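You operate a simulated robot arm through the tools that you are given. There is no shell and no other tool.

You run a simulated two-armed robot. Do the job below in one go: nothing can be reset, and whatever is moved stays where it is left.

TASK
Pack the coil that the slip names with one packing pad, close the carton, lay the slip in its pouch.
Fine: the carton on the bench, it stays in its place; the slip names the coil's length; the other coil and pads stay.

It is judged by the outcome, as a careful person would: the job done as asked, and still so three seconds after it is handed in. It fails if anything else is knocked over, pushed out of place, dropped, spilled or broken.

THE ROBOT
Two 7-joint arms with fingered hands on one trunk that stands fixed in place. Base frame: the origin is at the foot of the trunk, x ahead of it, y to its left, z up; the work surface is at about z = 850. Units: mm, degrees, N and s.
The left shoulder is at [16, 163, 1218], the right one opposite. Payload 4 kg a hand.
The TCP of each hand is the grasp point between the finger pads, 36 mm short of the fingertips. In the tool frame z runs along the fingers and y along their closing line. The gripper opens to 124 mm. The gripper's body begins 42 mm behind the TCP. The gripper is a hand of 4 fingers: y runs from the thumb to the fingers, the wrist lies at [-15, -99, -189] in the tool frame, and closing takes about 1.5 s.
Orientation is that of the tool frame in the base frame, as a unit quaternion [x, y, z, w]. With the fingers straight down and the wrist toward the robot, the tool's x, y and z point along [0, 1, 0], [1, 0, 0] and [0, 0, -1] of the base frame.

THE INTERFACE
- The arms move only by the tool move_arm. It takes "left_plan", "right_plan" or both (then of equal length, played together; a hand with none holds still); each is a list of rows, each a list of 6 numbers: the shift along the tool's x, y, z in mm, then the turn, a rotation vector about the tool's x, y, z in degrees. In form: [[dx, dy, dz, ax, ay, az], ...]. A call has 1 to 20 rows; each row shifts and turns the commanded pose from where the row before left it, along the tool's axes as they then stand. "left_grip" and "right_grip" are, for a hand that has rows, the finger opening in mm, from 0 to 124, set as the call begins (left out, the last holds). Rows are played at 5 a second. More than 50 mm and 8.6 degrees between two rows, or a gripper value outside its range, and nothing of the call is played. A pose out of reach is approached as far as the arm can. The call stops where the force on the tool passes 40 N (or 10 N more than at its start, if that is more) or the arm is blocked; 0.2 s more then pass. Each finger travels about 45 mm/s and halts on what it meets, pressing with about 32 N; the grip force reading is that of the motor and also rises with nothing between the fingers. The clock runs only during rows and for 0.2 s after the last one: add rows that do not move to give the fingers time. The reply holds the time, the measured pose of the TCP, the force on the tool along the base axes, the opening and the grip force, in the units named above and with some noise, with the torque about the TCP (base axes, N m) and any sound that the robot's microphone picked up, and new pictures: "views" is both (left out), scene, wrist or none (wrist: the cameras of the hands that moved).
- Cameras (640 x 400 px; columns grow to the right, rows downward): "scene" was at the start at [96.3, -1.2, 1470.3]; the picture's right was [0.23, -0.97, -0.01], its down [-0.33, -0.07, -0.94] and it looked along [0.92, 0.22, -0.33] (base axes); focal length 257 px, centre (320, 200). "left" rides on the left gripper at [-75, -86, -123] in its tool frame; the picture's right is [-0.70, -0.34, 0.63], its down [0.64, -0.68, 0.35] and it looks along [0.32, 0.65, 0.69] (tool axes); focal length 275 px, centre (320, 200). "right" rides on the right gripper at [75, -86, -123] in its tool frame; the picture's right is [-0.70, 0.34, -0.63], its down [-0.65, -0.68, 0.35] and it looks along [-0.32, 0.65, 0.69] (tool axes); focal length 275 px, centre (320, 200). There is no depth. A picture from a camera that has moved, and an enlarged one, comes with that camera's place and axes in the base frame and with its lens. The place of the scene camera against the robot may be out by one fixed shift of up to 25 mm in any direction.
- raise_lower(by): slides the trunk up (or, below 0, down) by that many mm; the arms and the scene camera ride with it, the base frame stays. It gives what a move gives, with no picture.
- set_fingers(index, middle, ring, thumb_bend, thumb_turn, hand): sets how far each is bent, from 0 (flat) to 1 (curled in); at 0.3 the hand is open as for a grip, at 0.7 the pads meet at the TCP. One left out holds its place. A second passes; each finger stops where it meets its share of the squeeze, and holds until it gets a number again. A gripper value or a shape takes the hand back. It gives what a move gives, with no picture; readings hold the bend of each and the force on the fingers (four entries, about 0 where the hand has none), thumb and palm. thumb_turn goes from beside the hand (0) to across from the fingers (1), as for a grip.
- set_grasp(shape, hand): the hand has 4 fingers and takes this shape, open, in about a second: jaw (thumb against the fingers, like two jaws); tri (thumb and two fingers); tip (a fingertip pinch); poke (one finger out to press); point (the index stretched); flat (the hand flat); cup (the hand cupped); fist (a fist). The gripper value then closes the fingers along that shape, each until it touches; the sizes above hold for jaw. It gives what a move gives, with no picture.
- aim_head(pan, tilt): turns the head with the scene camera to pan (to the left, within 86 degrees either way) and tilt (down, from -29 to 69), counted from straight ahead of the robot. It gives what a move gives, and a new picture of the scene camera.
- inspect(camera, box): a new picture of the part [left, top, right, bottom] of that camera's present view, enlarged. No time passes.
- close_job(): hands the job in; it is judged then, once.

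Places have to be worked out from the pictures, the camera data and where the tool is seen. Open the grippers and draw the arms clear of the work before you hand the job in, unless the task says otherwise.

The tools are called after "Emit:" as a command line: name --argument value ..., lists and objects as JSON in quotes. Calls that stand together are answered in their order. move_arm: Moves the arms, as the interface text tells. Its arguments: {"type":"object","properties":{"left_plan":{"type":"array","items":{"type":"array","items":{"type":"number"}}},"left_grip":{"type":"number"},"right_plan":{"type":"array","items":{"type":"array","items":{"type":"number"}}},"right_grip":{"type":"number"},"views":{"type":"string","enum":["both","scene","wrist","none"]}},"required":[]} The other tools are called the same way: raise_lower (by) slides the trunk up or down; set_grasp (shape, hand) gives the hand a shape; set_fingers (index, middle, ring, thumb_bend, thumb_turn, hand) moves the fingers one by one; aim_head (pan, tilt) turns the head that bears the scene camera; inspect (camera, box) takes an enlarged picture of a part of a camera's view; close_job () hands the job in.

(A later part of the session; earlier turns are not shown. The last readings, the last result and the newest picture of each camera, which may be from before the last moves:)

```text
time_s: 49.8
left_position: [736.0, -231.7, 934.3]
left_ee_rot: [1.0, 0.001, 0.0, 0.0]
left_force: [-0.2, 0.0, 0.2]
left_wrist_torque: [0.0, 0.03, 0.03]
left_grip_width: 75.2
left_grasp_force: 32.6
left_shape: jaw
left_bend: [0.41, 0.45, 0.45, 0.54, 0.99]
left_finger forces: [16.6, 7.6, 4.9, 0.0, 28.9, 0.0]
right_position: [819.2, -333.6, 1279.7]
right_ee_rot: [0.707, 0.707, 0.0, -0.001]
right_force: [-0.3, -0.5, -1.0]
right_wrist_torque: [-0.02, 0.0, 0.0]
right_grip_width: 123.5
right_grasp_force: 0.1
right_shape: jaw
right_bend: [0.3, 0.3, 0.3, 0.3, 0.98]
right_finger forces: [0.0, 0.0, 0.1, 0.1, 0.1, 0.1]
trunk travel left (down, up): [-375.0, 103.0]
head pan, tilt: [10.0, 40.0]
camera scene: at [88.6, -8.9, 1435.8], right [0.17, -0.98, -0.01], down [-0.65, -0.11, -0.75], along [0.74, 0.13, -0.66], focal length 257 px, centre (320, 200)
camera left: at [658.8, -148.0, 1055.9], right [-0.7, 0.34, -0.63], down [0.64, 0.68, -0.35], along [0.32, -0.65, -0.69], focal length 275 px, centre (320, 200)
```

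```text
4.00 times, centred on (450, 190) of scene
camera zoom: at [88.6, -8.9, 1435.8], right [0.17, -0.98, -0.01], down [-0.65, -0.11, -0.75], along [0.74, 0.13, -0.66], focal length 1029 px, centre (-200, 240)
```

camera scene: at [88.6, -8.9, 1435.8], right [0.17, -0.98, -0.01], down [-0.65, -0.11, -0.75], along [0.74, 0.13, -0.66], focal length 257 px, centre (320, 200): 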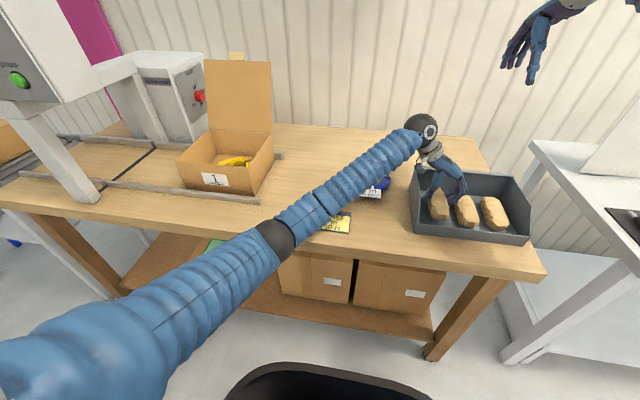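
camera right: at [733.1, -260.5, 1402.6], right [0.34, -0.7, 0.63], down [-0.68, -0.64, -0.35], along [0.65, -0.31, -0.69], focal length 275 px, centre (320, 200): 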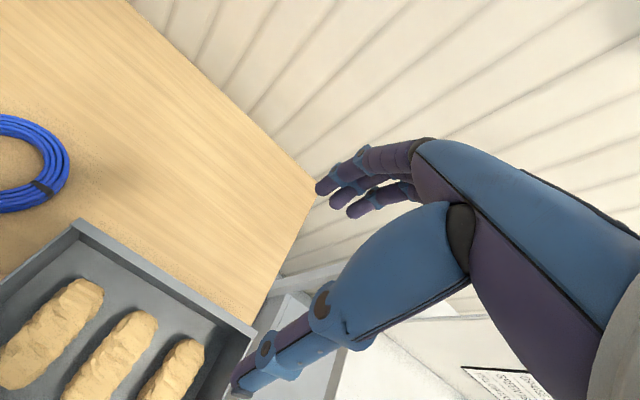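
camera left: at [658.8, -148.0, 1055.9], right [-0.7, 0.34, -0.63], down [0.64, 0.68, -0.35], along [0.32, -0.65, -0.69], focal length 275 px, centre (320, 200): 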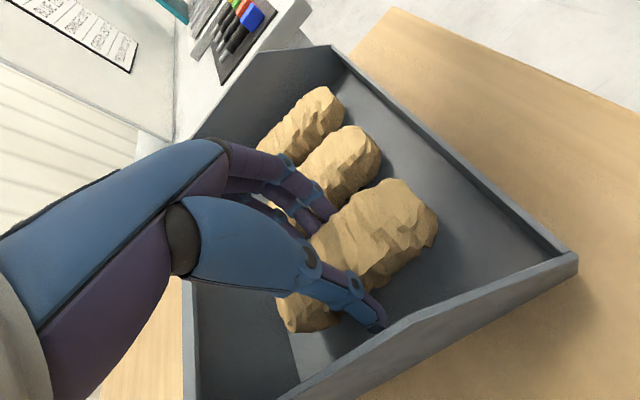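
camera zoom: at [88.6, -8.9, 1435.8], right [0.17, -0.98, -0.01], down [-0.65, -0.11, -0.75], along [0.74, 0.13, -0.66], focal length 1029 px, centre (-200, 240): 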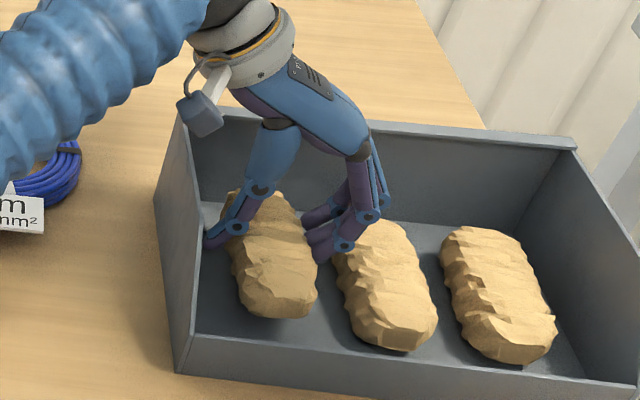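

The pad comes up cleanly with the hand. I raise it high and move the right arm back out of the way.

Emit:
move_arm --left_plan '[[0, 0, -20, 0, 0, 0], [0, 0, -42, 0, 0, 0], [0, 0, -42, 0, 0, 0], [0, 0, -42, 0, 0, 0]]' --right_plan '[[-25, -19, -30, 0, 0, 0], [-25, -19, -30, 0, 0, 0], [-25, -19, -30, 0, 0, 0], [-25, -19, -30, 0, 0, 0]]'

Emit:
inspect --camera "scene" --box '[390, 80, 540, 240]'

```text
time_s: 50.8
left_position: [734.0, -232.8, 1081.8]
left_ee_rot: [1.0, 0.001, 0.001, 0.0]
left_force: [-0.3, 0.6, 0.0]
left_wrist_torque: [0.0, -0.04, 0.02]
left_grip_width: 75.1
left_grasp_force: 31.8
left_shape: jaw
left_bend: [0.41, 0.45, 0.45, 0.54, 0.99]
left_finger forces: [16.5, 7.6, 4.9, 0.0, 28.9, 0.0]
right_position: [741.5, -435.7, 1399.1]
right_ee_rot: [0.707, 0.707, 0.001, 0.0]
right_force: [-0.9, 0.2, -0.8]
right_wrist_torque: [0.01, -0.03, 0.0]
right_grip_width: 123.4
right_grasp_force: 0.0
right_shape: jaw
right_bend: [0.3, 0.3, 0.3, 0.3, 0.98]
right_finger forces: [0.0, 0.0, 0.0, 0.1, 0.0, 0.0]
trunk travel left (down, up): [-375.0, 103.0]
head pan, tilt: [10.0, 40.0]
camera scene: at [86.8, -9.3, 1436.1], right [0.17, -0.98, -0.01], down [-0.65, -0.11, -0.75], along [0.74, 0.13, -0.66], focal length 257 px, centre (320, 200)
camera right: at [655.5, -361.0, 1522.0], right [0.34, -0.7, 0.63], down [-0.68, -0.65, -0.35], along [0.65, -0.31, -0.69], focal length 275 px, centre (320, 200)
camera left: at [656.8, -147.9, 1203.6], right [-0.7, 0.34, -0.64], down [0.64, 0.68, -0.34], along [0.32, -0.65, -0.69], focal length 275 px, centre (320, 200)
```

scene: 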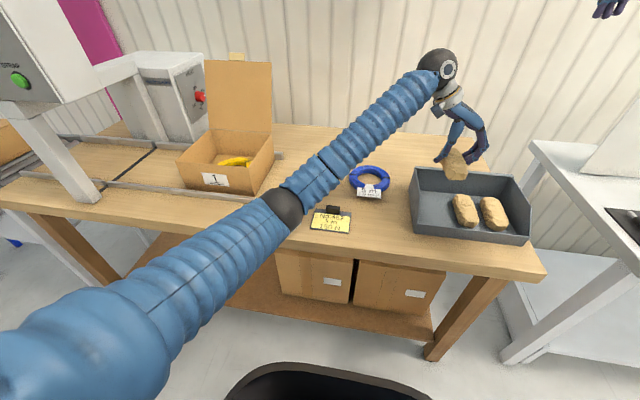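
right: 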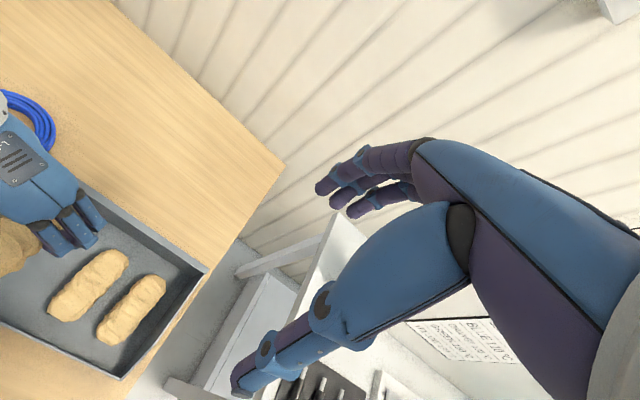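
left: 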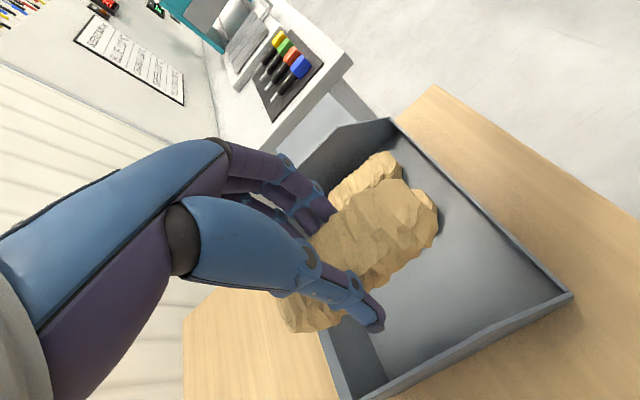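

```text
2.50 times, centred on (465, 160) of scene
camera zoom: at [86.8, -9.3, 1436.1], right [0.17, -0.98, -0.01], down [-0.65, -0.11, -0.75], along [0.74, 0.13, -0.66], focal length 643 px, centre (-42, 300)
```

zoom: 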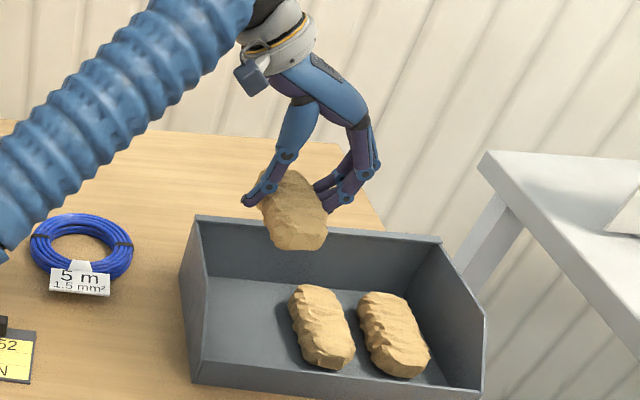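

The pad is held firmly and the other two pads lie in the tray. I carry it over to the carton, turning the hand back to yaw 0.

Emit:
move_arm --left_plan '[[5.5, -45, 0, 0, 0, -7.5], [11.3, -43.9, 0, 0, 0, -7.5], [17, -42, 0, 0, 0, -7.5], [22.3, -39.5, 0, 0, 0, -7.5], [27.3, -36.2, 0, 0, 0, -7.5], [31.8, -32.4, 0, 0, 0, -7.5], [35.7, -27.9, 0, 0, 0, -7.5], [39, -23, 0, 0, 0, -7.5], [41.7, -17.7, 0, 0, 0, -7.5], [43.7, -12.1, 0, 0, 0, -7.5], [44.9, -6.3, 0, 0, 0, -7.5], [45.3, -0.4, 0, 0, 0, -7.5], [45, 5.5, 0, 0, 0, 0], [45, 5.5, 0, 0, 0, 0], [45, 5.5, 0, 0, 0, 0], [45, 5.5, 0, 0, 0, 0], [0, 0, 0, 0, 0, 0]]'

Emit:
inspect --camera "left" --box '[240, 120, 640, 400]'

Emit:
inspect --camera "scene" --box '[150, 60, 310, 210]'

```text
time_s: 54.4
left_position: [822.1, 486.8, 1079.8]
left_ee_rot: [0.706, 0.708, 0.001, 0.001]
left_force: [0.2, -0.8, -0.5]
left_wrist_torque: [-0.02, 0.0, -0.01]
left_grip_width: 75.4
left_grasp_force: 32.2
left_shape: jaw
left_bend: [0.41, 0.45, 0.45, 0.54, 0.99]
left_finger forces: [16.5, 7.4, 4.7, 0.1, 28.6, 0.0]
right_position: [743.1, -435.9, 1397.4]
right_ee_rot: [0.707, 0.707, 0.0, 0.0]
right_force: [0.8, -0.3, 0.0]
right_wrist_torque: [0.01, -0.01, 0.04]
right_grip_width: 123.7
right_grasp_force: 0.1
right_shape: jaw
right_bend: [0.3, 0.3, 0.3, 0.3, 0.98]
right_finger forces: [0.0, 0.0, 0.0, 0.1, 0.0, 0.0]
trunk travel left (down, up): [-375.0, 103.0]
head pan, tilt: [10.0, 40.0]
camera scene: at [88.6, -9.3, 1435.8], right [0.17, -0.98, -0.01], down [-0.65, -0.11, -0.75], along [0.74, 0.13, -0.66], focal length 257 px, centre (320, 200)
camera left: at [735.1, 411.9, 1202.1], right [-0.34, -0.7, -0.63], down [-0.68, 0.64, -0.35], along [0.65, 0.32, -0.69], focal length 275 px, centre (320, 200)
```

scene: 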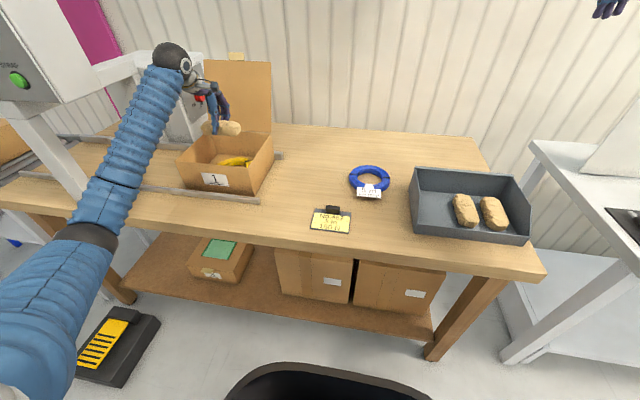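
left: 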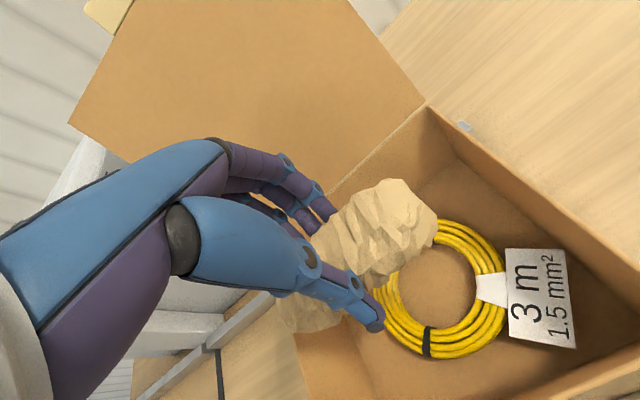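

```text
1.43 times, centred on (440, 260) of left
camera zoom: at [735.1, 411.9, 1202.1], right [-0.34, -0.7, -0.63], down [-0.68, 0.64, -0.35], along [0.65, 0.32, -0.69], focal length 393 px, centre (149, 114)
```

zoom: 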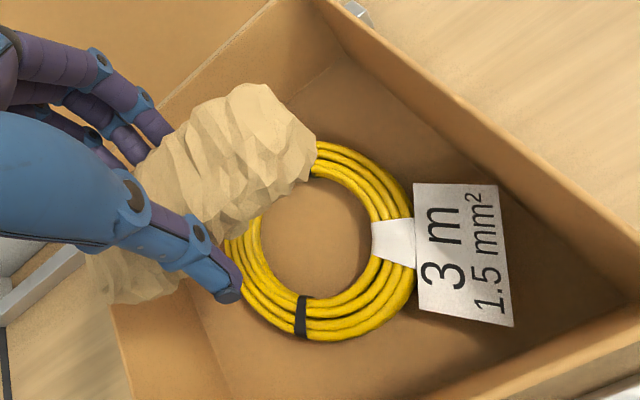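

```text
2.67 times, centred on (230, 135) of scene
camera zoom: at [88.6, -9.3, 1435.8], right [0.17, -0.98, -0.01], down [-0.65, -0.11, -0.75], along [0.74, 0.13, -0.66], focal length 686 px, centre (560, 373)
```

zoom: 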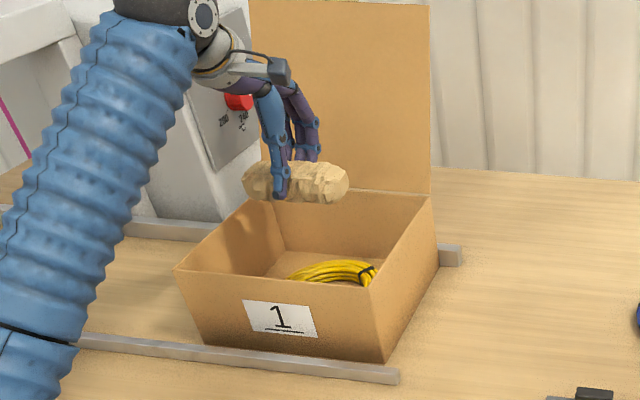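

The pad is over the coil's centre (ring centre ≈ [824, 481]). I lower it to just above the coil, then step down gently.

Emit:
move_arm --left_plan '[[0, 0, 35, 0, 0, 0], [0, 0, 35, 0, 0, 0], [0, 0, 35, 0, 0, 0], [0, 0, 15, 0, 0, 0], [0, 0, 6, 0, 0, 0], [0, 0, 4, 0, 0, 0], [0, 0, 0, 0, 0, 0]]'

Emit:
inspect --camera "left" --box '[240, 120, 640, 400]'

Emit:
inspect --camera "scene" --box '[150, 60, 310, 210]'

```text
time_s: 56.0
left_position: [822.7, 487.2, 949.4]
left_ee_rot: [0.706, 0.708, 0.001, 0.001]
left_force: [0.1, 0.5, -0.9]
left_wrist_torque: [0.02, -0.04, -0.01]
left_grip_width: 75.8
left_grasp_force: 31.9
left_shape: jaw
left_bend: [0.41, 0.45, 0.45, 0.54, 0.99]
left_finger forces: [16.5, 7.5, 4.7, 0.1, 28.6, 0.0]
right_position: [743.6, -434.7, 1398.2]
right_ee_rot: [0.708, 0.707, 0.0, 0.0]
right_force: [-0.9, -0.3, 0.2]
right_wrist_torque: [-0.02, 0.01, 0.0]
right_grip_width: 123.8
right_grasp_force: 0.0
right_shape: jaw
right_bend: [0.3, 0.3, 0.3, 0.3, 0.98]
right_finger forces: [0.0, 0.0, 0.1, 0.0, 0.0, 0.0]
trunk travel left (down, up): [-375.0, 103.0]
head pan, tilt: [10.0, 40.0]
camera scene: at [88.4, -8.6, 1435.9], right [0.17, -0.98, 0.0], down [-0.65, -0.11, -0.75], along [0.74, 0.13, -0.66], focal length 257 px, centre (320, 200)
camera left: at [735.8, 412.0, 1071.9], right [-0.33, -0.7, -0.63], down [-0.68, 0.64, -0.35], along [0.65, 0.32, -0.69], focal length 275 px, centre (320, 200)
```

scene: 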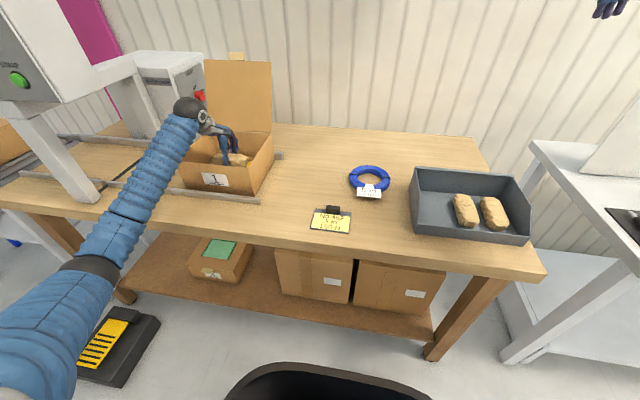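
left: 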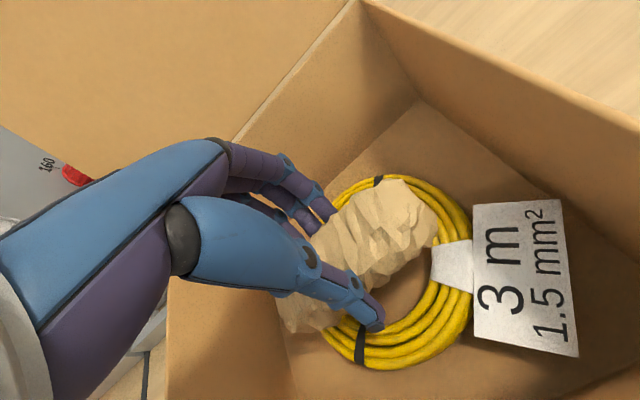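

```text
1.43 times, centred on (440, 260) of left
camera zoom: at [735.8, 412.0, 1071.9], right [-0.33, -0.7, -0.63], down [-0.68, 0.64, -0.35], along [0.65, 0.32, -0.69], focal length 393 px, centre (149, 114)
```

zoom: 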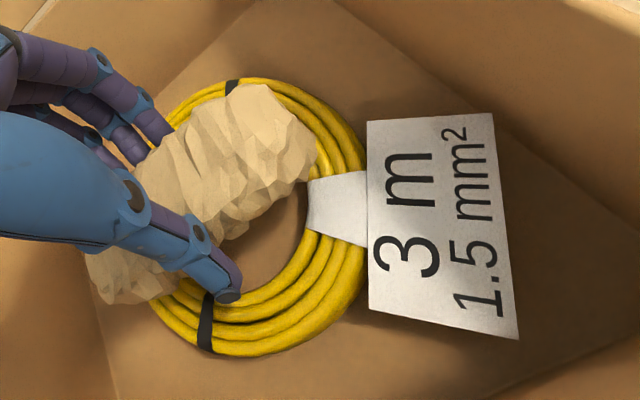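

```text
2.67 times, centred on (230, 135) of scene
camera zoom: at [88.4, -8.6, 1435.9], right [0.17, -0.98, 0.0], down [-0.65, -0.11, -0.75], along [0.74, 0.13, -0.66], focal length 686 px, centre (560, 373)
```

zoom: 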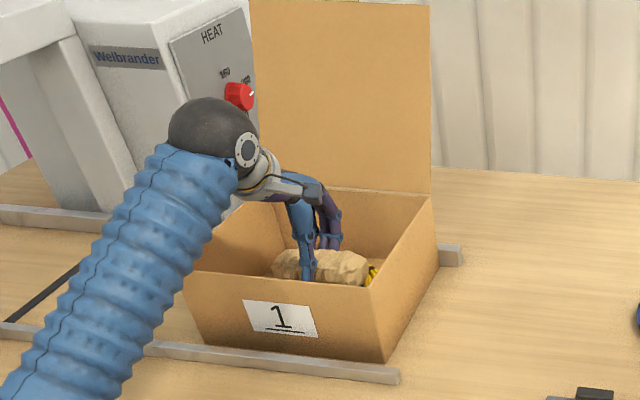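

Still free. I step down in 3 mm increments until the pad touches the coil.

Emit:
move_arm --left_plan '[[0, 0, 3, 0, 0, 0], [0, 0, 3, 0, 0, 0], [0, 0, 0, 0, 0, 0]]' --views "none"

```text
time_s: 56.8
left_position: [822.3, 488.2, 943.7]
left_ee_rot: [0.706, 0.708, 0.0, 0.001]
left_force: [0.9, 0.1, -0.8]
left_wrist_torque: [0.01, -0.03, -0.01]
left_grip_width: 75.5
left_grasp_force: 32.0
left_shape: jaw
left_bend: [0.41, 0.45, 0.45, 0.54, 0.99]
left_finger forces: [16.5, 7.5, 4.7, 0.0, 28.5, 0.0]
right_position: [742.5, -434.6, 1398.2]
right_ee_rot: [0.707, 0.707, 0.001, 0.0]
right_force: [0.0, 0.4, 0.0]
right_wrist_torque: [0.03, 0.02, -0.01]
right_grip_width: 123.6
right_grasp_force: 0.0
right_shape: jaw
right_bend: [0.3, 0.3, 0.3, 0.3, 0.98]
right_finger forces: [0.1, 0.0, 0.0, 0.0, 0.1, 0.0]
trunk travel left (down, up): [-375.0, 103.0]
head pan, tilt: [10.0, 40.0]
```

No contact yet at z≈944; I continue down a few millimetres more.

Emit:
move_arm --left_plan '[[0, 0, 3, 0, 0, 0], [0, 0, 3, 0, 0, 0], [0, 0, 0, 0, 0, 0]]' --views "none"

Emit:
inspect --camera "left" --box '[240, 120, 640, 400]'

```text
time_s: 57.6
left_position: [822.4, 486.6, 940.1]
left_ee_rot: [0.706, 0.708, 0.002, 0.003]
left_force: [0.9, 0.7, 14.5]
left_wrist_torque: [0.05, -0.08, 0.0]
left_grip_width: 75.8
left_grasp_force: 31.6
left_shape: jaw
left_bend: [0.41, 0.45, 0.45, 0.54, 0.99]
left_finger forces: [17.1, 8.1, 4.9, 0.0, 32.4, 0.1]
right_position: [742.7, -434.9, 1399.9]
right_ee_rot: [0.707, 0.707, -0.001, 0.0]
right_force: [-0.2, 0.5, -0.7]
right_wrist_torque: [0.01, -0.01, 0.0]
right_grip_width: 123.7
right_grasp_force: 0.1
right_shape: jaw
right_bend: [0.3, 0.3, 0.3, 0.3, 0.98]
right_finger forces: [0.1, 0.0, 0.0, 0.0, 0.1, 0.0]
trunk travel left (down, up): [-375.0, 103.0]
head pan, tilt: [10.0, 40.0]
```

```text
1.43 times, centred on (440, 260) of left
camera zoom: at [734.3, 411.9, 1062.4], right [-0.33, -0.7, -0.64], down [-0.68, 0.64, -0.35], along [0.65, 0.32, -0.69], focal length 393 px, centre (149, 114)
```

zoom: 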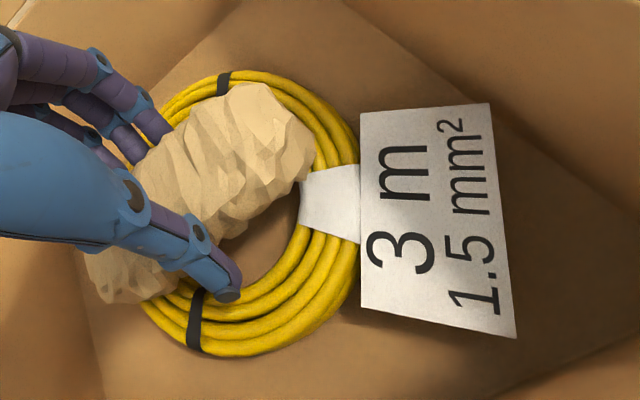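

The pad rests on the coil (14 N). I open the fingers and raise the hand out.

Emit:
move_arm --left_plan '[[0, 0, -1, 0, 0, 0], [0, 0, 0, 0, 0, 0], [0, 0, 0, 0, 0, 0], [0, 0, 0, 0, 0, 0], [0, 0, 0, 0, 0, 0]]' --left_grip 108 --views "none"

Emit:
inspect --camera "left" --box '[240, 120, 640, 400]'

```text
time_s: 58.8
left_position: [822.7, 489.0, 938.9]
left_ee_rot: [0.706, 0.708, 0.0, 0.0]
left_force: [0.7, 0.7, -0.3]
left_wrist_torque: [-0.01, 0.0, 0.0]
left_grip_width: 108.1
left_grasp_force: 0.0
left_shape: jaw
left_bend: [0.31, 0.33, 0.32, 0.17, 0.98]
left_finger forces: [0.0, 0.0, 0.0, 0.1, 0.0, 0.1]
right_position: [743.3, -433.4, 1399.3]
right_ee_rot: [0.707, 0.707, 0.0, 0.0]
right_force: [-0.4, -0.2, 0.8]
right_wrist_torque: [0.03, 0.0, 0.0]
right_grip_width: 123.6
right_grasp_force: 0.1
right_shape: jaw
right_bend: [0.3, 0.3, 0.3, 0.3, 0.98]
right_finger forces: [0.1, 0.0, 0.0, 0.0, 0.0, 0.0]
trunk travel left (down, up): [-375.0, 103.0]
head pan, tilt: [10.0, 40.0]
```

```text
1.43 times, centred on (440, 260) of left
camera zoom: at [735.2, 412.2, 1061.4], right [-0.33, -0.7, -0.63], down [-0.68, 0.64, -0.35], along [0.65, 0.32, -0.69], focal length 393 px, centre (149, 114)
```

zoom: 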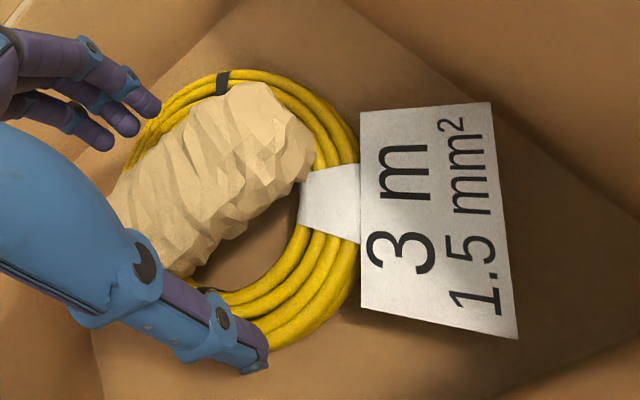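

Coil and pad are packed. I raise the hand straight out and tilt it back to the 60° pose to reach the lid tab again.

Emit:
move_arm --left_plan '[[0, 0, -40, 0, 0, 0], [0, 0, -46, 0, 0, 0], [0, 0, -46, 0, 0, 0], [0, 0, -46, 0, 0, 0], [0, 0, -46, 0, 0, 0], [0, 0, -46, 0, 0, 0], [0, 0, -46, 0, 0, 0], [0, 0, -46, 0, 0, 0], [0, 0, 0, -7.5, 0, 0], [0, 0, 0, -7.5, 0, 0], [0, 0, 0, -7.5, 0, 0], [0, 0, 0, -7.5, 0, 0], [0, 0, 0, 0, 0, 0]]' --left_grip 90

Emit:
inspect --camera "scene" --box '[130, 20, 310, 210]'

```text
time_s: 61.6
left_position: [821.2, 487.0, 1301.8]
left_ee_rot: [0.682, 0.683, 0.185, 0.184]
left_force: [0.1, -0.5, -0.3]
left_wrist_torque: [0.05, -0.01, 0.0]
left_grip_width: 90.3
left_grasp_force: 0.0
left_shape: jaw
left_bend: [0.34, 0.37, 0.36, 0.38, 0.99]
left_finger forces: [0.0, 0.1, 0.0, 0.1, 0.0, 0.0]
right_position: [741.4, -435.2, 1398.6]
right_ee_rot: [0.707, 0.707, 0.0, 0.0]
right_force: [-0.2, -1.2, 0.6]
right_wrist_torque: [0.01, -0.02, 0.0]
right_grip_width: 123.5
right_grasp_force: 0.1
right_shape: jaw
right_bend: [0.3, 0.3, 0.3, 0.3, 0.98]
right_finger forces: [0.0, 0.1, 0.1, 0.1, 0.0, 0.0]
trunk travel left (down, up): [-375.0, 103.0]
head pan, tilt: [10.0, 40.0]
camera scene: at [88.6, -9.1, 1435.9], right [0.17, -0.98, -0.01], down [-0.65, -0.11, -0.75], along [0.74, 0.13, -0.66], focal length 257 px, centre (320, 200)
camera left: at [684.8, 411.7, 1364.2], right [0.03, -0.7, -0.72], down [-0.42, 0.64, -0.64], along [0.91, 0.32, -0.27], focal length 275 px, centre (320, 200)
```

scene: 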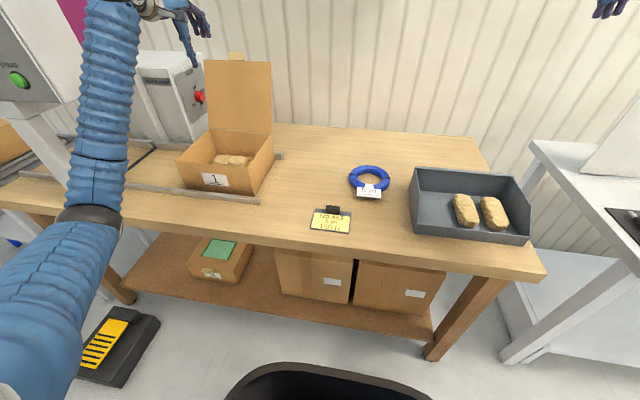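
left: 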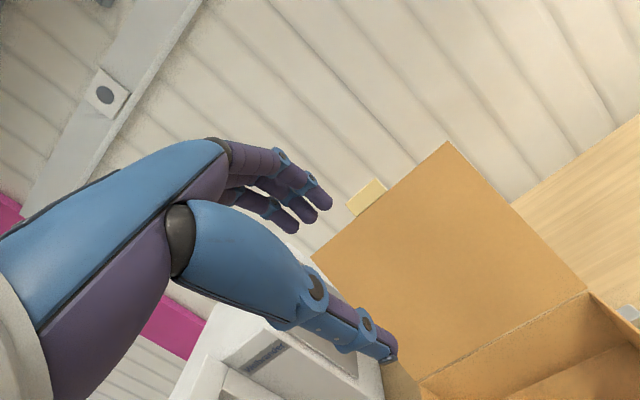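

```text
2.11 times, centred on (220, 115) of scene
camera zoom: at [88.6, -9.1, 1435.9], right [0.17, -0.98, -0.01], down [-0.65, -0.11, -0.75], along [0.74, 0.13, -0.66], focal length 542 px, centre (530, 379)
```

zoom: 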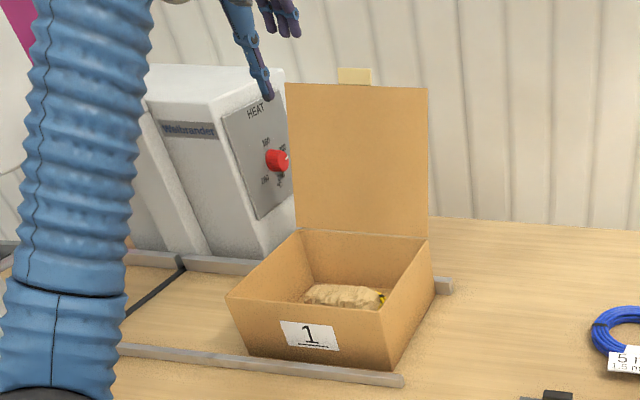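

The view puts the tab now at about [1053, 489, 1208], i.e. the lid rests at ~116°. I tilt to 45° and bring the fingers over and beyond the tab's top.

Emit:
move_arm --left_plan '[[0, 0, 0, -7.5, 0, 0], [0, 0, 0, -7.5, 0, 0], [0.4, 20, 33.4, 0, 0, 0], [0.4, 20, 33.4, 0, 0, 0], [0.4, 20, 33.4, 0, 0, 0], [0.4, 20, 33.4, 0, 0, 0], [0.4, 20, 33.4, 0, 0, 0], [0, 0, 0, 0, 0, 0]]' --left_grip 90

Emit:
inspect --camera "left" --box '[200, 120, 480, 340]'

Emit:
inspect --camera "scene" --box '[150, 0, 310, 120]'

```text
time_s: 63.4
left_position: [1008.6, 490.5, 1255.6]
left_ee_rot: [0.652, 0.653, 0.272, 0.271]
left_force: [0.2, 0.3, 0.0]
left_wrist_torque: [-0.02, 0.0, 0.04]
left_grip_width: 90.0
left_grasp_force: 0.0
left_shape: jaw
left_bend: [0.34, 0.37, 0.36, 0.38, 0.99]
left_finger forces: [0.0, 0.0, 0.0, 0.1, 0.0, 0.0]
right_position: [741.1, -434.6, 1397.6]
right_ee_rot: [0.707, 0.707, 0.0, 0.0]
right_force: [-0.5, 0.1, 0.0]
right_wrist_torque: [0.0, -0.01, 0.0]
right_grip_width: 123.8
right_grasp_force: 0.2
right_shape: jaw
right_bend: [0.3, 0.3, 0.3, 0.3, 0.98]
right_finger forces: [0.1, 0.0, 0.0, 0.0, 0.0, 0.1]
trunk travel left (down, up): [-375.0, 103.0]
head pan, tilt: [10.0, 40.0]
camera scene: at [87.8, -8.2, 1435.9], right [0.17, -0.98, 0.0], down [-0.65, -0.11, -0.75], along [0.74, 0.13, -0.66], focal length 257 px, centre (320, 200)
camera left: at [861.6, 414.6, 1281.4], right [0.21, -0.7, -0.69], down [-0.24, 0.64, -0.73], along [0.95, 0.32, -0.03], focal length 275 px, centre (320, 200)
```

scene: 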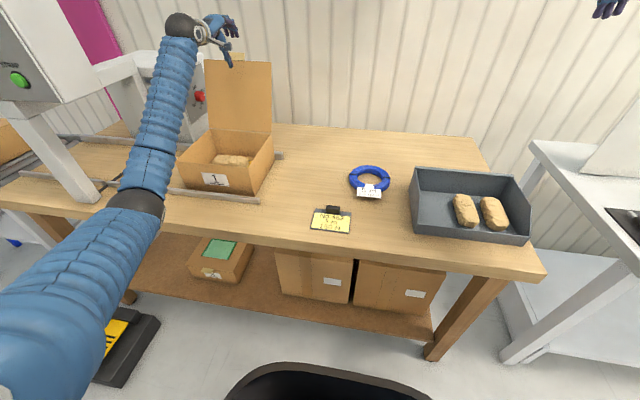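
left: 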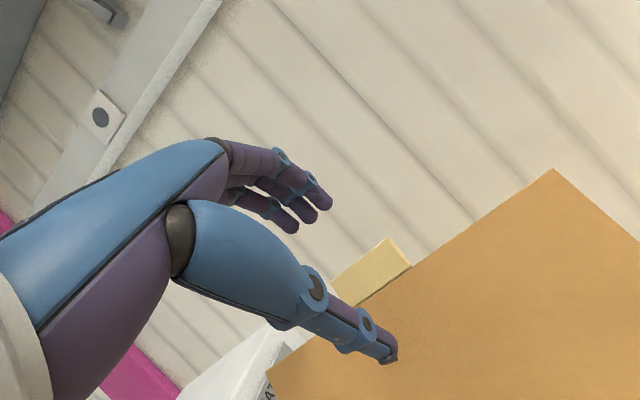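

```text
1.82 times, centred on (340, 230) of left
camera zoom: at [861.6, 414.6, 1281.4], right [0.21, -0.7, -0.69], down [-0.24, 0.64, -0.73], along [0.95, 0.32, -0.03], focal length 500 px, centre (284, 146)
```

zoom: 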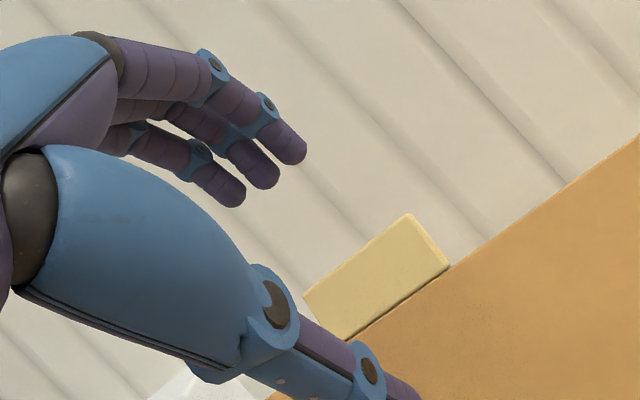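

```text
3.33 times, centred on (230, 60) of scene
camera zoom: at [87.8, -8.2, 1435.9], right [0.17, -0.98, 0.0], down [-0.65, -0.11, -0.75], along [0.74, 0.13, -0.66], focal length 857 px, centre (620, 667)
```

zoom: 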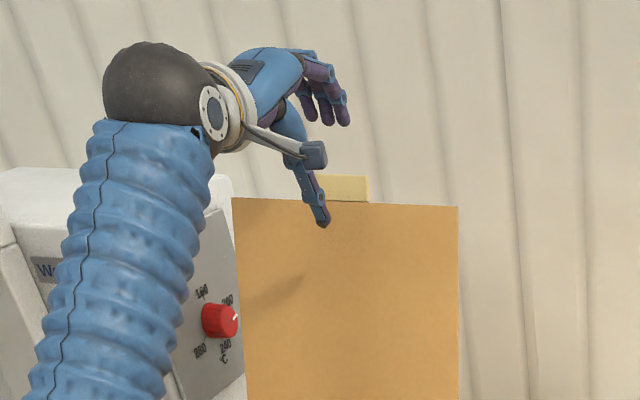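

The fingertips are just beyond and ~50 mm above the tab top. I open a bit wider and lower the fingers behind the tab.

Emit:
move_arm --left_plan '[[0, 0, 0, 0, 0, 0], [0, 0, 0, 0, 0, 0], [0, -16, 16, 0, 0, 0], [0, -16, 16, 0, 0, 0], [0, -14, 14, 0, 0, 0], [0, 0, 0, 0, 0, 0]]' --left_grip 110

Emit:
inspect --camera "left" --box '[200, 120, 480, 340]'

Emit:
inspect --camera "scene" --box '[150, 0, 310, 120]'

```text
time_s: 64.8
left_position: [1011.4, 490.6, 1189.3]
left_ee_rot: [0.652, 0.654, 0.272, 0.271]
left_force: [-0.1, -0.3, -0.5]
left_wrist_torque: [-0.01, -0.04, -0.03]
left_grip_width: 110.0
left_grasp_force: 0.0
left_shape: jaw
left_bend: [0.31, 0.33, 0.32, 0.23, 0.98]
left_finger forces: [0.1, 0.0, 0.1, 0.0, 0.1, 0.0]
right_position: [743.0, -433.8, 1398.5]
right_ee_rot: [0.707, 0.707, 0.0, 0.0]
right_force: [0.0, 0.1, 0.0]
right_wrist_torque: [0.01, 0.0, -0.02]
right_grip_width: 123.5
right_grasp_force: 0.0
right_shape: jaw
right_bend: [0.3, 0.3, 0.3, 0.3, 0.98]
right_finger forces: [0.0, 0.1, 0.0, 0.1, 0.0, 0.0]
trunk travel left (down, up): [-375.0, 103.0]
head pan, tilt: [10.0, 40.0]
camera scene: at [88.3, -8.7, 1435.9], right [0.17, -0.98, 0.0], down [-0.65, -0.11, -0.75], along [0.74, 0.13, -0.66], focal length 257 px, centre (320, 200)
camera left: at [862.7, 414.9, 1215.5], right [0.21, -0.7, -0.69], down [-0.24, 0.64, -0.73], along [0.95, 0.32, -0.03], focal length 275 px, centre (320, 200)
```

scene: 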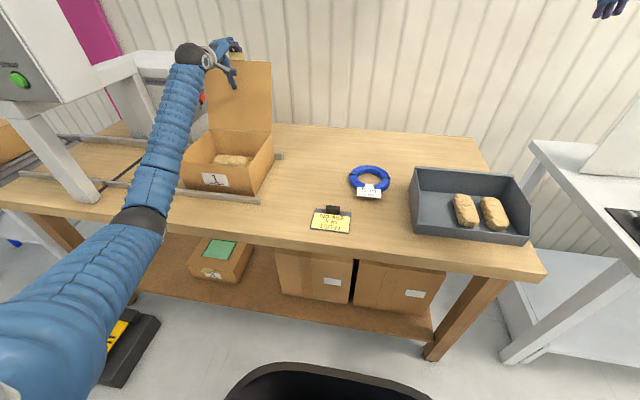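
left: 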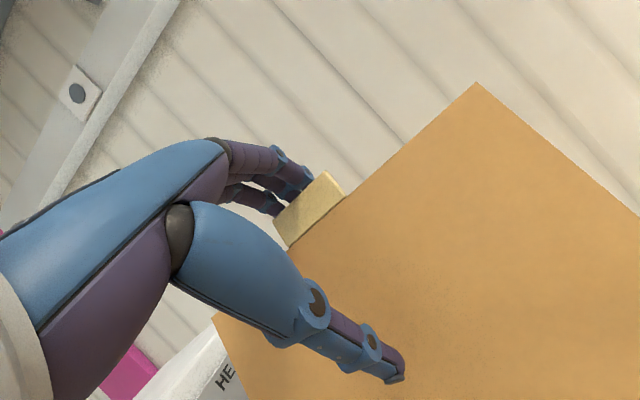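

```text
1.82 times, centred on (340, 230) of left
camera zoom: at [862.7, 414.9, 1215.5], right [0.21, -0.7, -0.69], down [-0.24, 0.64, -0.73], along [0.95, 0.32, -0.03], focal length 500 px, centre (284, 146)
```

zoom: 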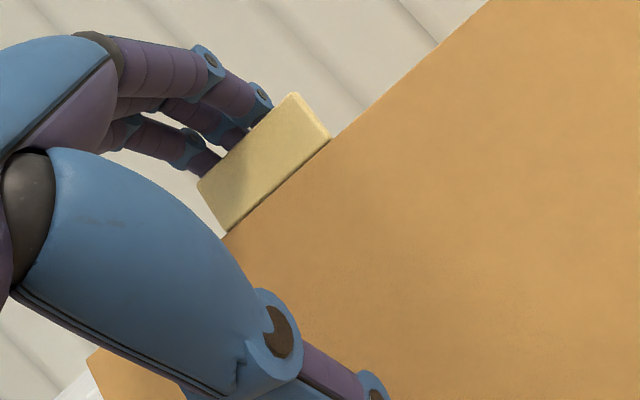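

```text
3.33 times, centred on (230, 60) of scene
camera zoom: at [88.3, -8.7, 1435.9], right [0.17, -0.98, 0.0], down [-0.65, -0.11, -0.75], along [0.74, 0.13, -0.66], focal length 857 px, centre (620, 667)
```

zoom: 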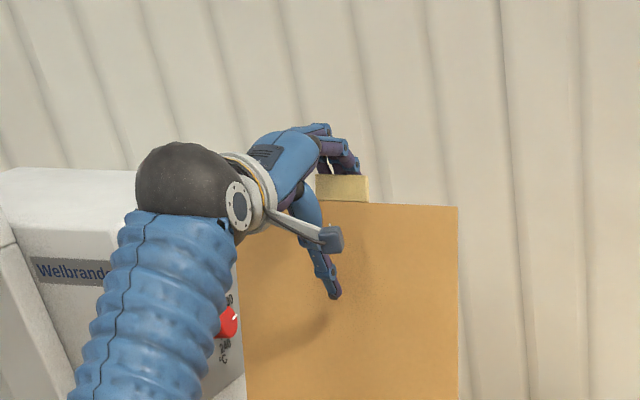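

The fingers are behind the tab with the thumb in front of the lid. I close so the tab is captured.

Emit:
move_arm --left_plan '[[0, 0, 0, 0, 0, 0], [0, 0, 0, 0, 0, 0], [0, 0, 0, 0, 0, 0], [0, 0, 0, 0, 0, 0], [0, 0, 0, 0, 0, 0], [0, 0, 0, 0, 0, 0]]' --left_grip 35

Emit:
inspect --camera "left" --box '[200, 120, 480, 340]'

Emit:
inspect --camera "scene" --box '[150, 0, 310, 120]'

```text
time_s: 66.2
left_position: [1009.1, 490.8, 1193.3]
left_ee_rot: [0.652, 0.653, 0.273, 0.273]
left_force: [0.2, 0.8, 21.6]
left_wrist_torque: [-0.07, 1.39, 0.01]
left_grip_width: 51.4
left_grasp_force: 32.0
left_shape: jaw
left_bend: [0.38, 0.5, 0.44, 0.6, 1.0]
left_finger forces: [23.2, 13.2, 6.0, 0.1, 28.6, 0.1]
right_position: [742.0, -435.1, 1399.6]
right_ee_rot: [0.707, 0.707, 0.001, 0.001]
right_force: [-0.7, 0.0, 1.1]
right_wrist_torque: [0.02, 0.0, -0.01]
right_grip_width: 123.7
right_grasp_force: 0.0
right_shape: jaw
right_bend: [0.3, 0.3, 0.3, 0.3, 0.98]
right_finger forces: [0.1, 0.0, 0.1, 0.1, 0.1, 0.0]
trunk travel left (down, up): [-375.0, 103.0]
head pan, tilt: [10.0, 40.0]
camera scene: at [86.4, -9.6, 1436.2], right [0.17, -0.98, -0.01], down [-0.65, -0.11, -0.75], along [0.74, 0.13, -0.66], focal length 257 px, centre (320, 200)
camera left: at [860.8, 414.4, 1218.7], right [0.22, -0.7, -0.69], down [-0.23, 0.64, -0.73], along [0.95, 0.32, -0.02], focal length 275 px, centre (320, 200)
```

scene: 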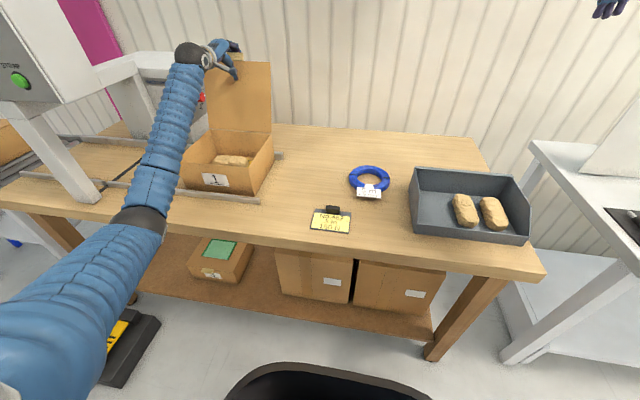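
left: 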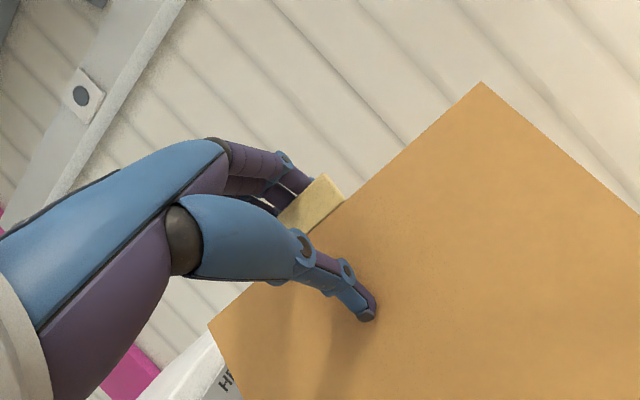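

```text
1.82 times, centred on (340, 230) of left
camera zoom: at [860.8, 414.4, 1218.7], right [0.22, -0.7, -0.69], down [-0.23, 0.64, -0.73], along [0.95, 0.32, -0.02], focal length 500 px, centre (284, 146)
```

zoom: 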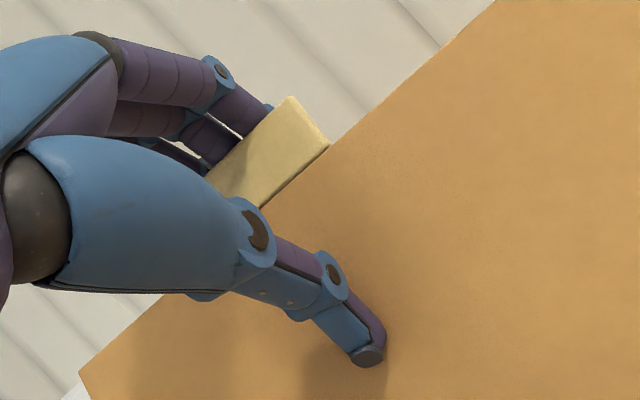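

```text
3.33 times, centred on (230, 60) of scene
camera zoom: at [86.4, -9.6, 1436.2], right [0.17, -0.98, -0.01], down [-0.65, -0.11, -0.75], along [0.74, 0.13, -0.66], focal length 857 px, centre (620, 667)
```

zoom: 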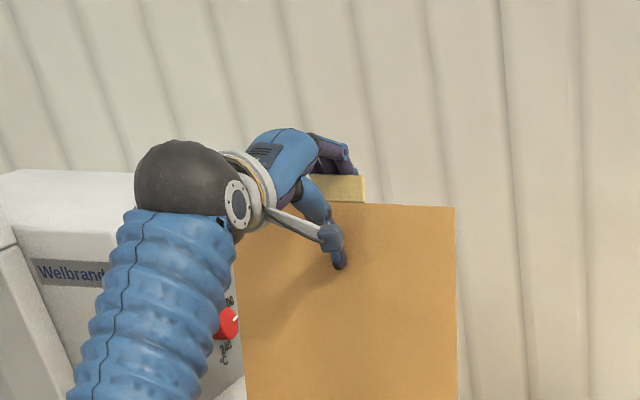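

The tab is captured; I loosen to a light hold and draw the lid up toward vertical, watching how the tab sits.

Emit:
move_arm --left_plan '[[0, 0, 0, 0, 0, 0], [0, 0, 0, 0, 0, 0], [0, 1.4, -28.3, 3, 0, 0], [0, -3.4, -24.6, 4, 0, 0], [0, 0, 0, 0, 0, 0]]' --left_grip 56

Emit:
inspect --camera "left" --box '[200, 120, 480, 340]'

```text
time_s: 67.4
left_position: [970.9, 489.9, 1223.1]
left_ee_rot: [0.668, 0.67, 0.23, 0.229]
left_force: [-3.3, -0.9, -5.9]
left_wrist_torque: [-0.12, 0.87, -0.08]
left_grip_width: 15.3
left_grasp_force: 31.6
left_shape: jaw
left_bend: [0.74, 0.66, 0.61, 0.68, 1.0]
left_finger forces: [14.0, 7.9, 3.9, 0.0, 25.2, 0.1]
right_position: [741.9, -435.3, 1397.2]
right_ee_rot: [0.707, 0.707, 0.0, 0.0]
right_force: [1.2, -0.1, 0.0]
right_wrist_torque: [-0.01, 0.01, 0.01]
right_grip_width: 123.7
right_grasp_force: 0.0
right_shape: jaw
right_bend: [0.3, 0.3, 0.3, 0.3, 0.98]
right_finger forces: [0.0, 0.1, 0.0, 0.0, 0.1, 0.0]
trunk travel left (down, up): [-375.0, 103.0]
head pan, tilt: [10.0, 40.0]
camera scene: at [88.7, -8.6, 1435.6], right [0.17, -0.98, 0.0], down [-0.65, -0.11, -0.75], along [0.74, 0.13, -0.66], focal length 257 px, centre (320, 200)
camera left: at [828.4, 414.4, 1268.0], right [0.12, -0.7, -0.71], down [-0.33, 0.64, -0.69], along [0.94, 0.32, -0.15], focal length 275 px, centre (320, 200)
```

scene: 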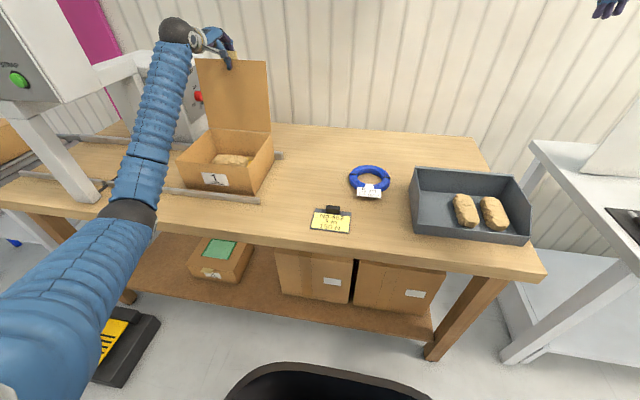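
left: 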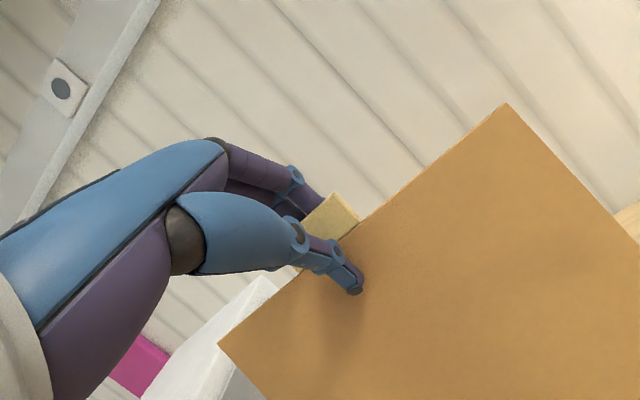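

```text
1.82 times, centred on (340, 230) of left
camera zoom: at [828.4, 414.4, 1268.0], right [0.12, -0.7, -0.71], down [-0.33, 0.64, -0.69], along [0.94, 0.32, -0.15], focal length 500 px, centre (284, 146)
```

zoom: 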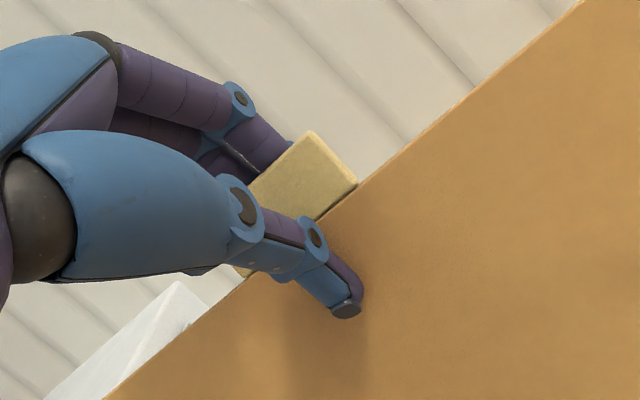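

The lid follows (now ~101°), but the grip reads tight. I set the opening to 60 and wait to let the fingers relax before going on.

Emit:
move_arm --left_plan '[[0, 0, 0, 0, 0, 0], [0, 0, 0, 0, 0, 0], [0, 0, 0, 0, 0, 0], [0, 0, 0, 0, 0, 0]]' --left_grip 62 --views "none"

Emit:
inspect --camera "left" --box '[200, 120, 480, 340]'

```text
time_s: 68.4
left_position: [971.3, 490.3, 1226.4]
left_ee_rot: [0.668, 0.669, 0.23, 0.23]
left_force: [0.2, -0.4, -0.2]
left_wrist_torque: [0.01, 0.0, -0.03]
left_grip_width: 61.7
left_grasp_force: 0.0
left_shape: jaw
left_bend: [0.42, 0.46, 0.44, 0.56, 1.0]
left_finger forces: [0.0, 0.1, 0.1, 0.0, 0.1, 0.1]
right_position: [743.2, -434.7, 1397.5]
right_ee_rot: [0.707, 0.707, -0.001, 0.0]
right_force: [-0.7, -0.6, -1.1]
right_wrist_torque: [0.0, 0.01, 0.03]
right_grip_width: 123.7
right_grasp_force: 0.1
right_shape: jaw
right_bend: [0.3, 0.3, 0.3, 0.3, 0.98]
right_finger forces: [0.1, 0.1, 0.1, 0.0, 0.1, 0.0]
trunk travel left (down, up): [-375.0, 103.0]
head pan, tilt: [10.0, 40.0]
```

```text
1.82 times, centred on (340, 230) of left
camera zoom: at [828.0, 414.5, 1270.0], right [0.13, -0.7, -0.71], down [-0.32, 0.64, -0.69], along [0.94, 0.32, -0.14], focal length 500 px, centre (284, 146)
```

zoom: 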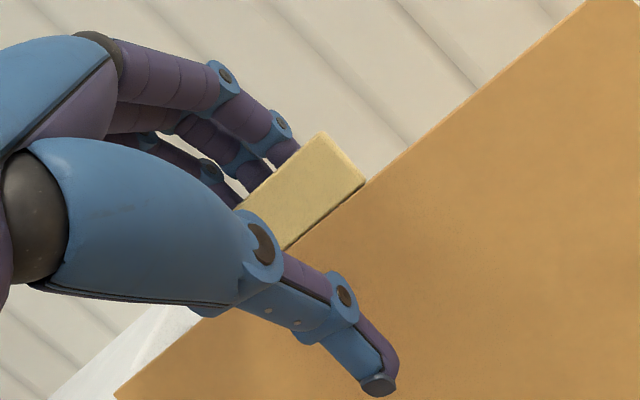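

Relaxed, with the tab still between fingers and thumb. I continue through vertical along the old opening path.

Emit:
move_arm --left_plan '[[0, -16.2, -28, 5, 0, 0], [0, -25.7, -19.1, 3, 0, 0], [0, 0, 0, 0, 0, 0]]' --left_grip 50

Emit:
inspect --camera "left" --box '[200, 120, 480, 340]'

```text
time_s: 69.2
left_position: [911.1, 489.0, 1239.9]
left_ee_rot: [0.682, 0.684, 0.183, 0.183]
left_force: [0.6, 0.3, -0.3]
left_wrist_torque: [-0.02, 0.02, 0.02]
left_grip_width: 50.4
left_grasp_force: 0.1
left_shape: jaw
left_bend: [0.46, 0.5, 0.48, 0.59, 1.0]
left_finger forces: [0.0, 0.0, 0.0, 0.0, 0.1, 0.1]
right_position: [743.7, -435.0, 1397.7]
right_ee_rot: [0.707, 0.707, 0.0, -0.001]
right_force: [-0.3, -0.1, 0.2]
right_wrist_torque: [-0.02, 0.01, 0.02]
right_grip_width: 123.5
right_grasp_force: 0.0
right_shape: jaw
right_bend: [0.3, 0.3, 0.3, 0.3, 0.98]
right_finger forces: [0.0, 0.0, 0.0, 0.0, 0.0, 0.0]
trunk travel left (down, up): [-375.0, 103.0]
head pan, tilt: [10.0, 40.0]
camera scene: at [89.1, -8.9, 1435.8], right [0.17, -0.98, -0.01], down [-0.65, -0.11, -0.75], along [0.74, 0.13, -0.66], focal length 257 px, centre (320, 200)
camera left: at [774.1, 413.7, 1302.6], right [0.03, -0.7, -0.72], down [-0.42, 0.64, -0.64], along [0.91, 0.32, -0.27], focal length 275 px, centre (320, 200)
```

scene: 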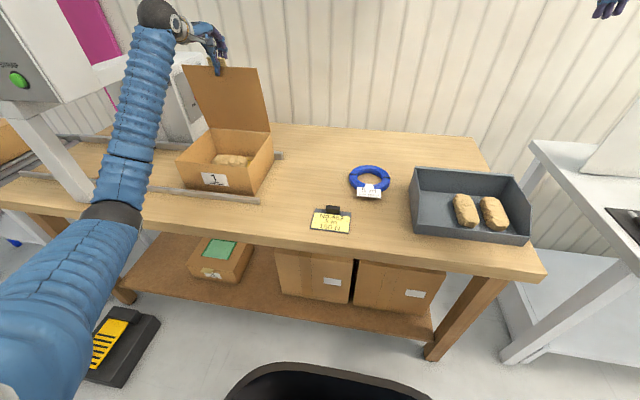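
left: 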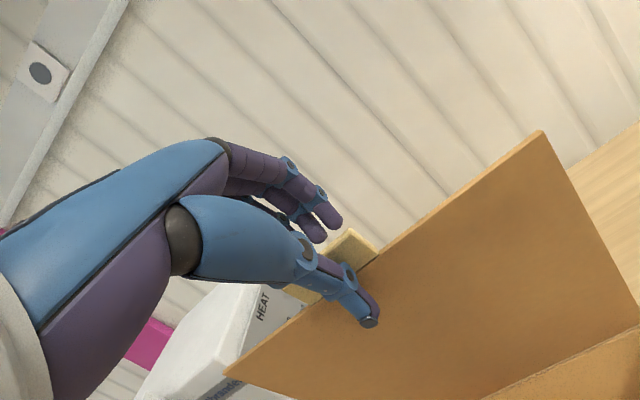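

```text
1.82 times, centred on (340, 230) of left
camera zoom: at [774.1, 413.7, 1302.6], right [0.03, -0.7, -0.72], down [-0.42, 0.64, -0.64], along [0.91, 0.32, -0.27], focal length 500 px, centre (284, 146)
```

zoom: 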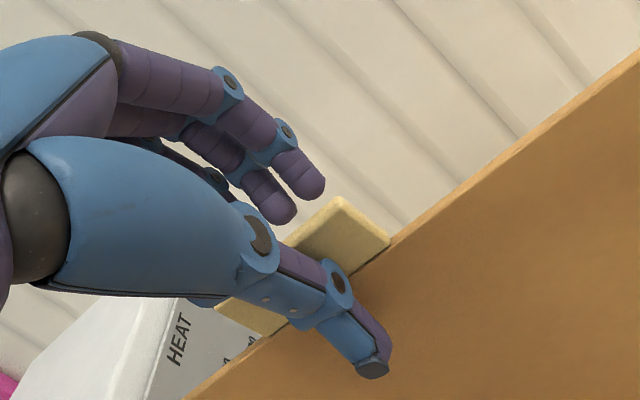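

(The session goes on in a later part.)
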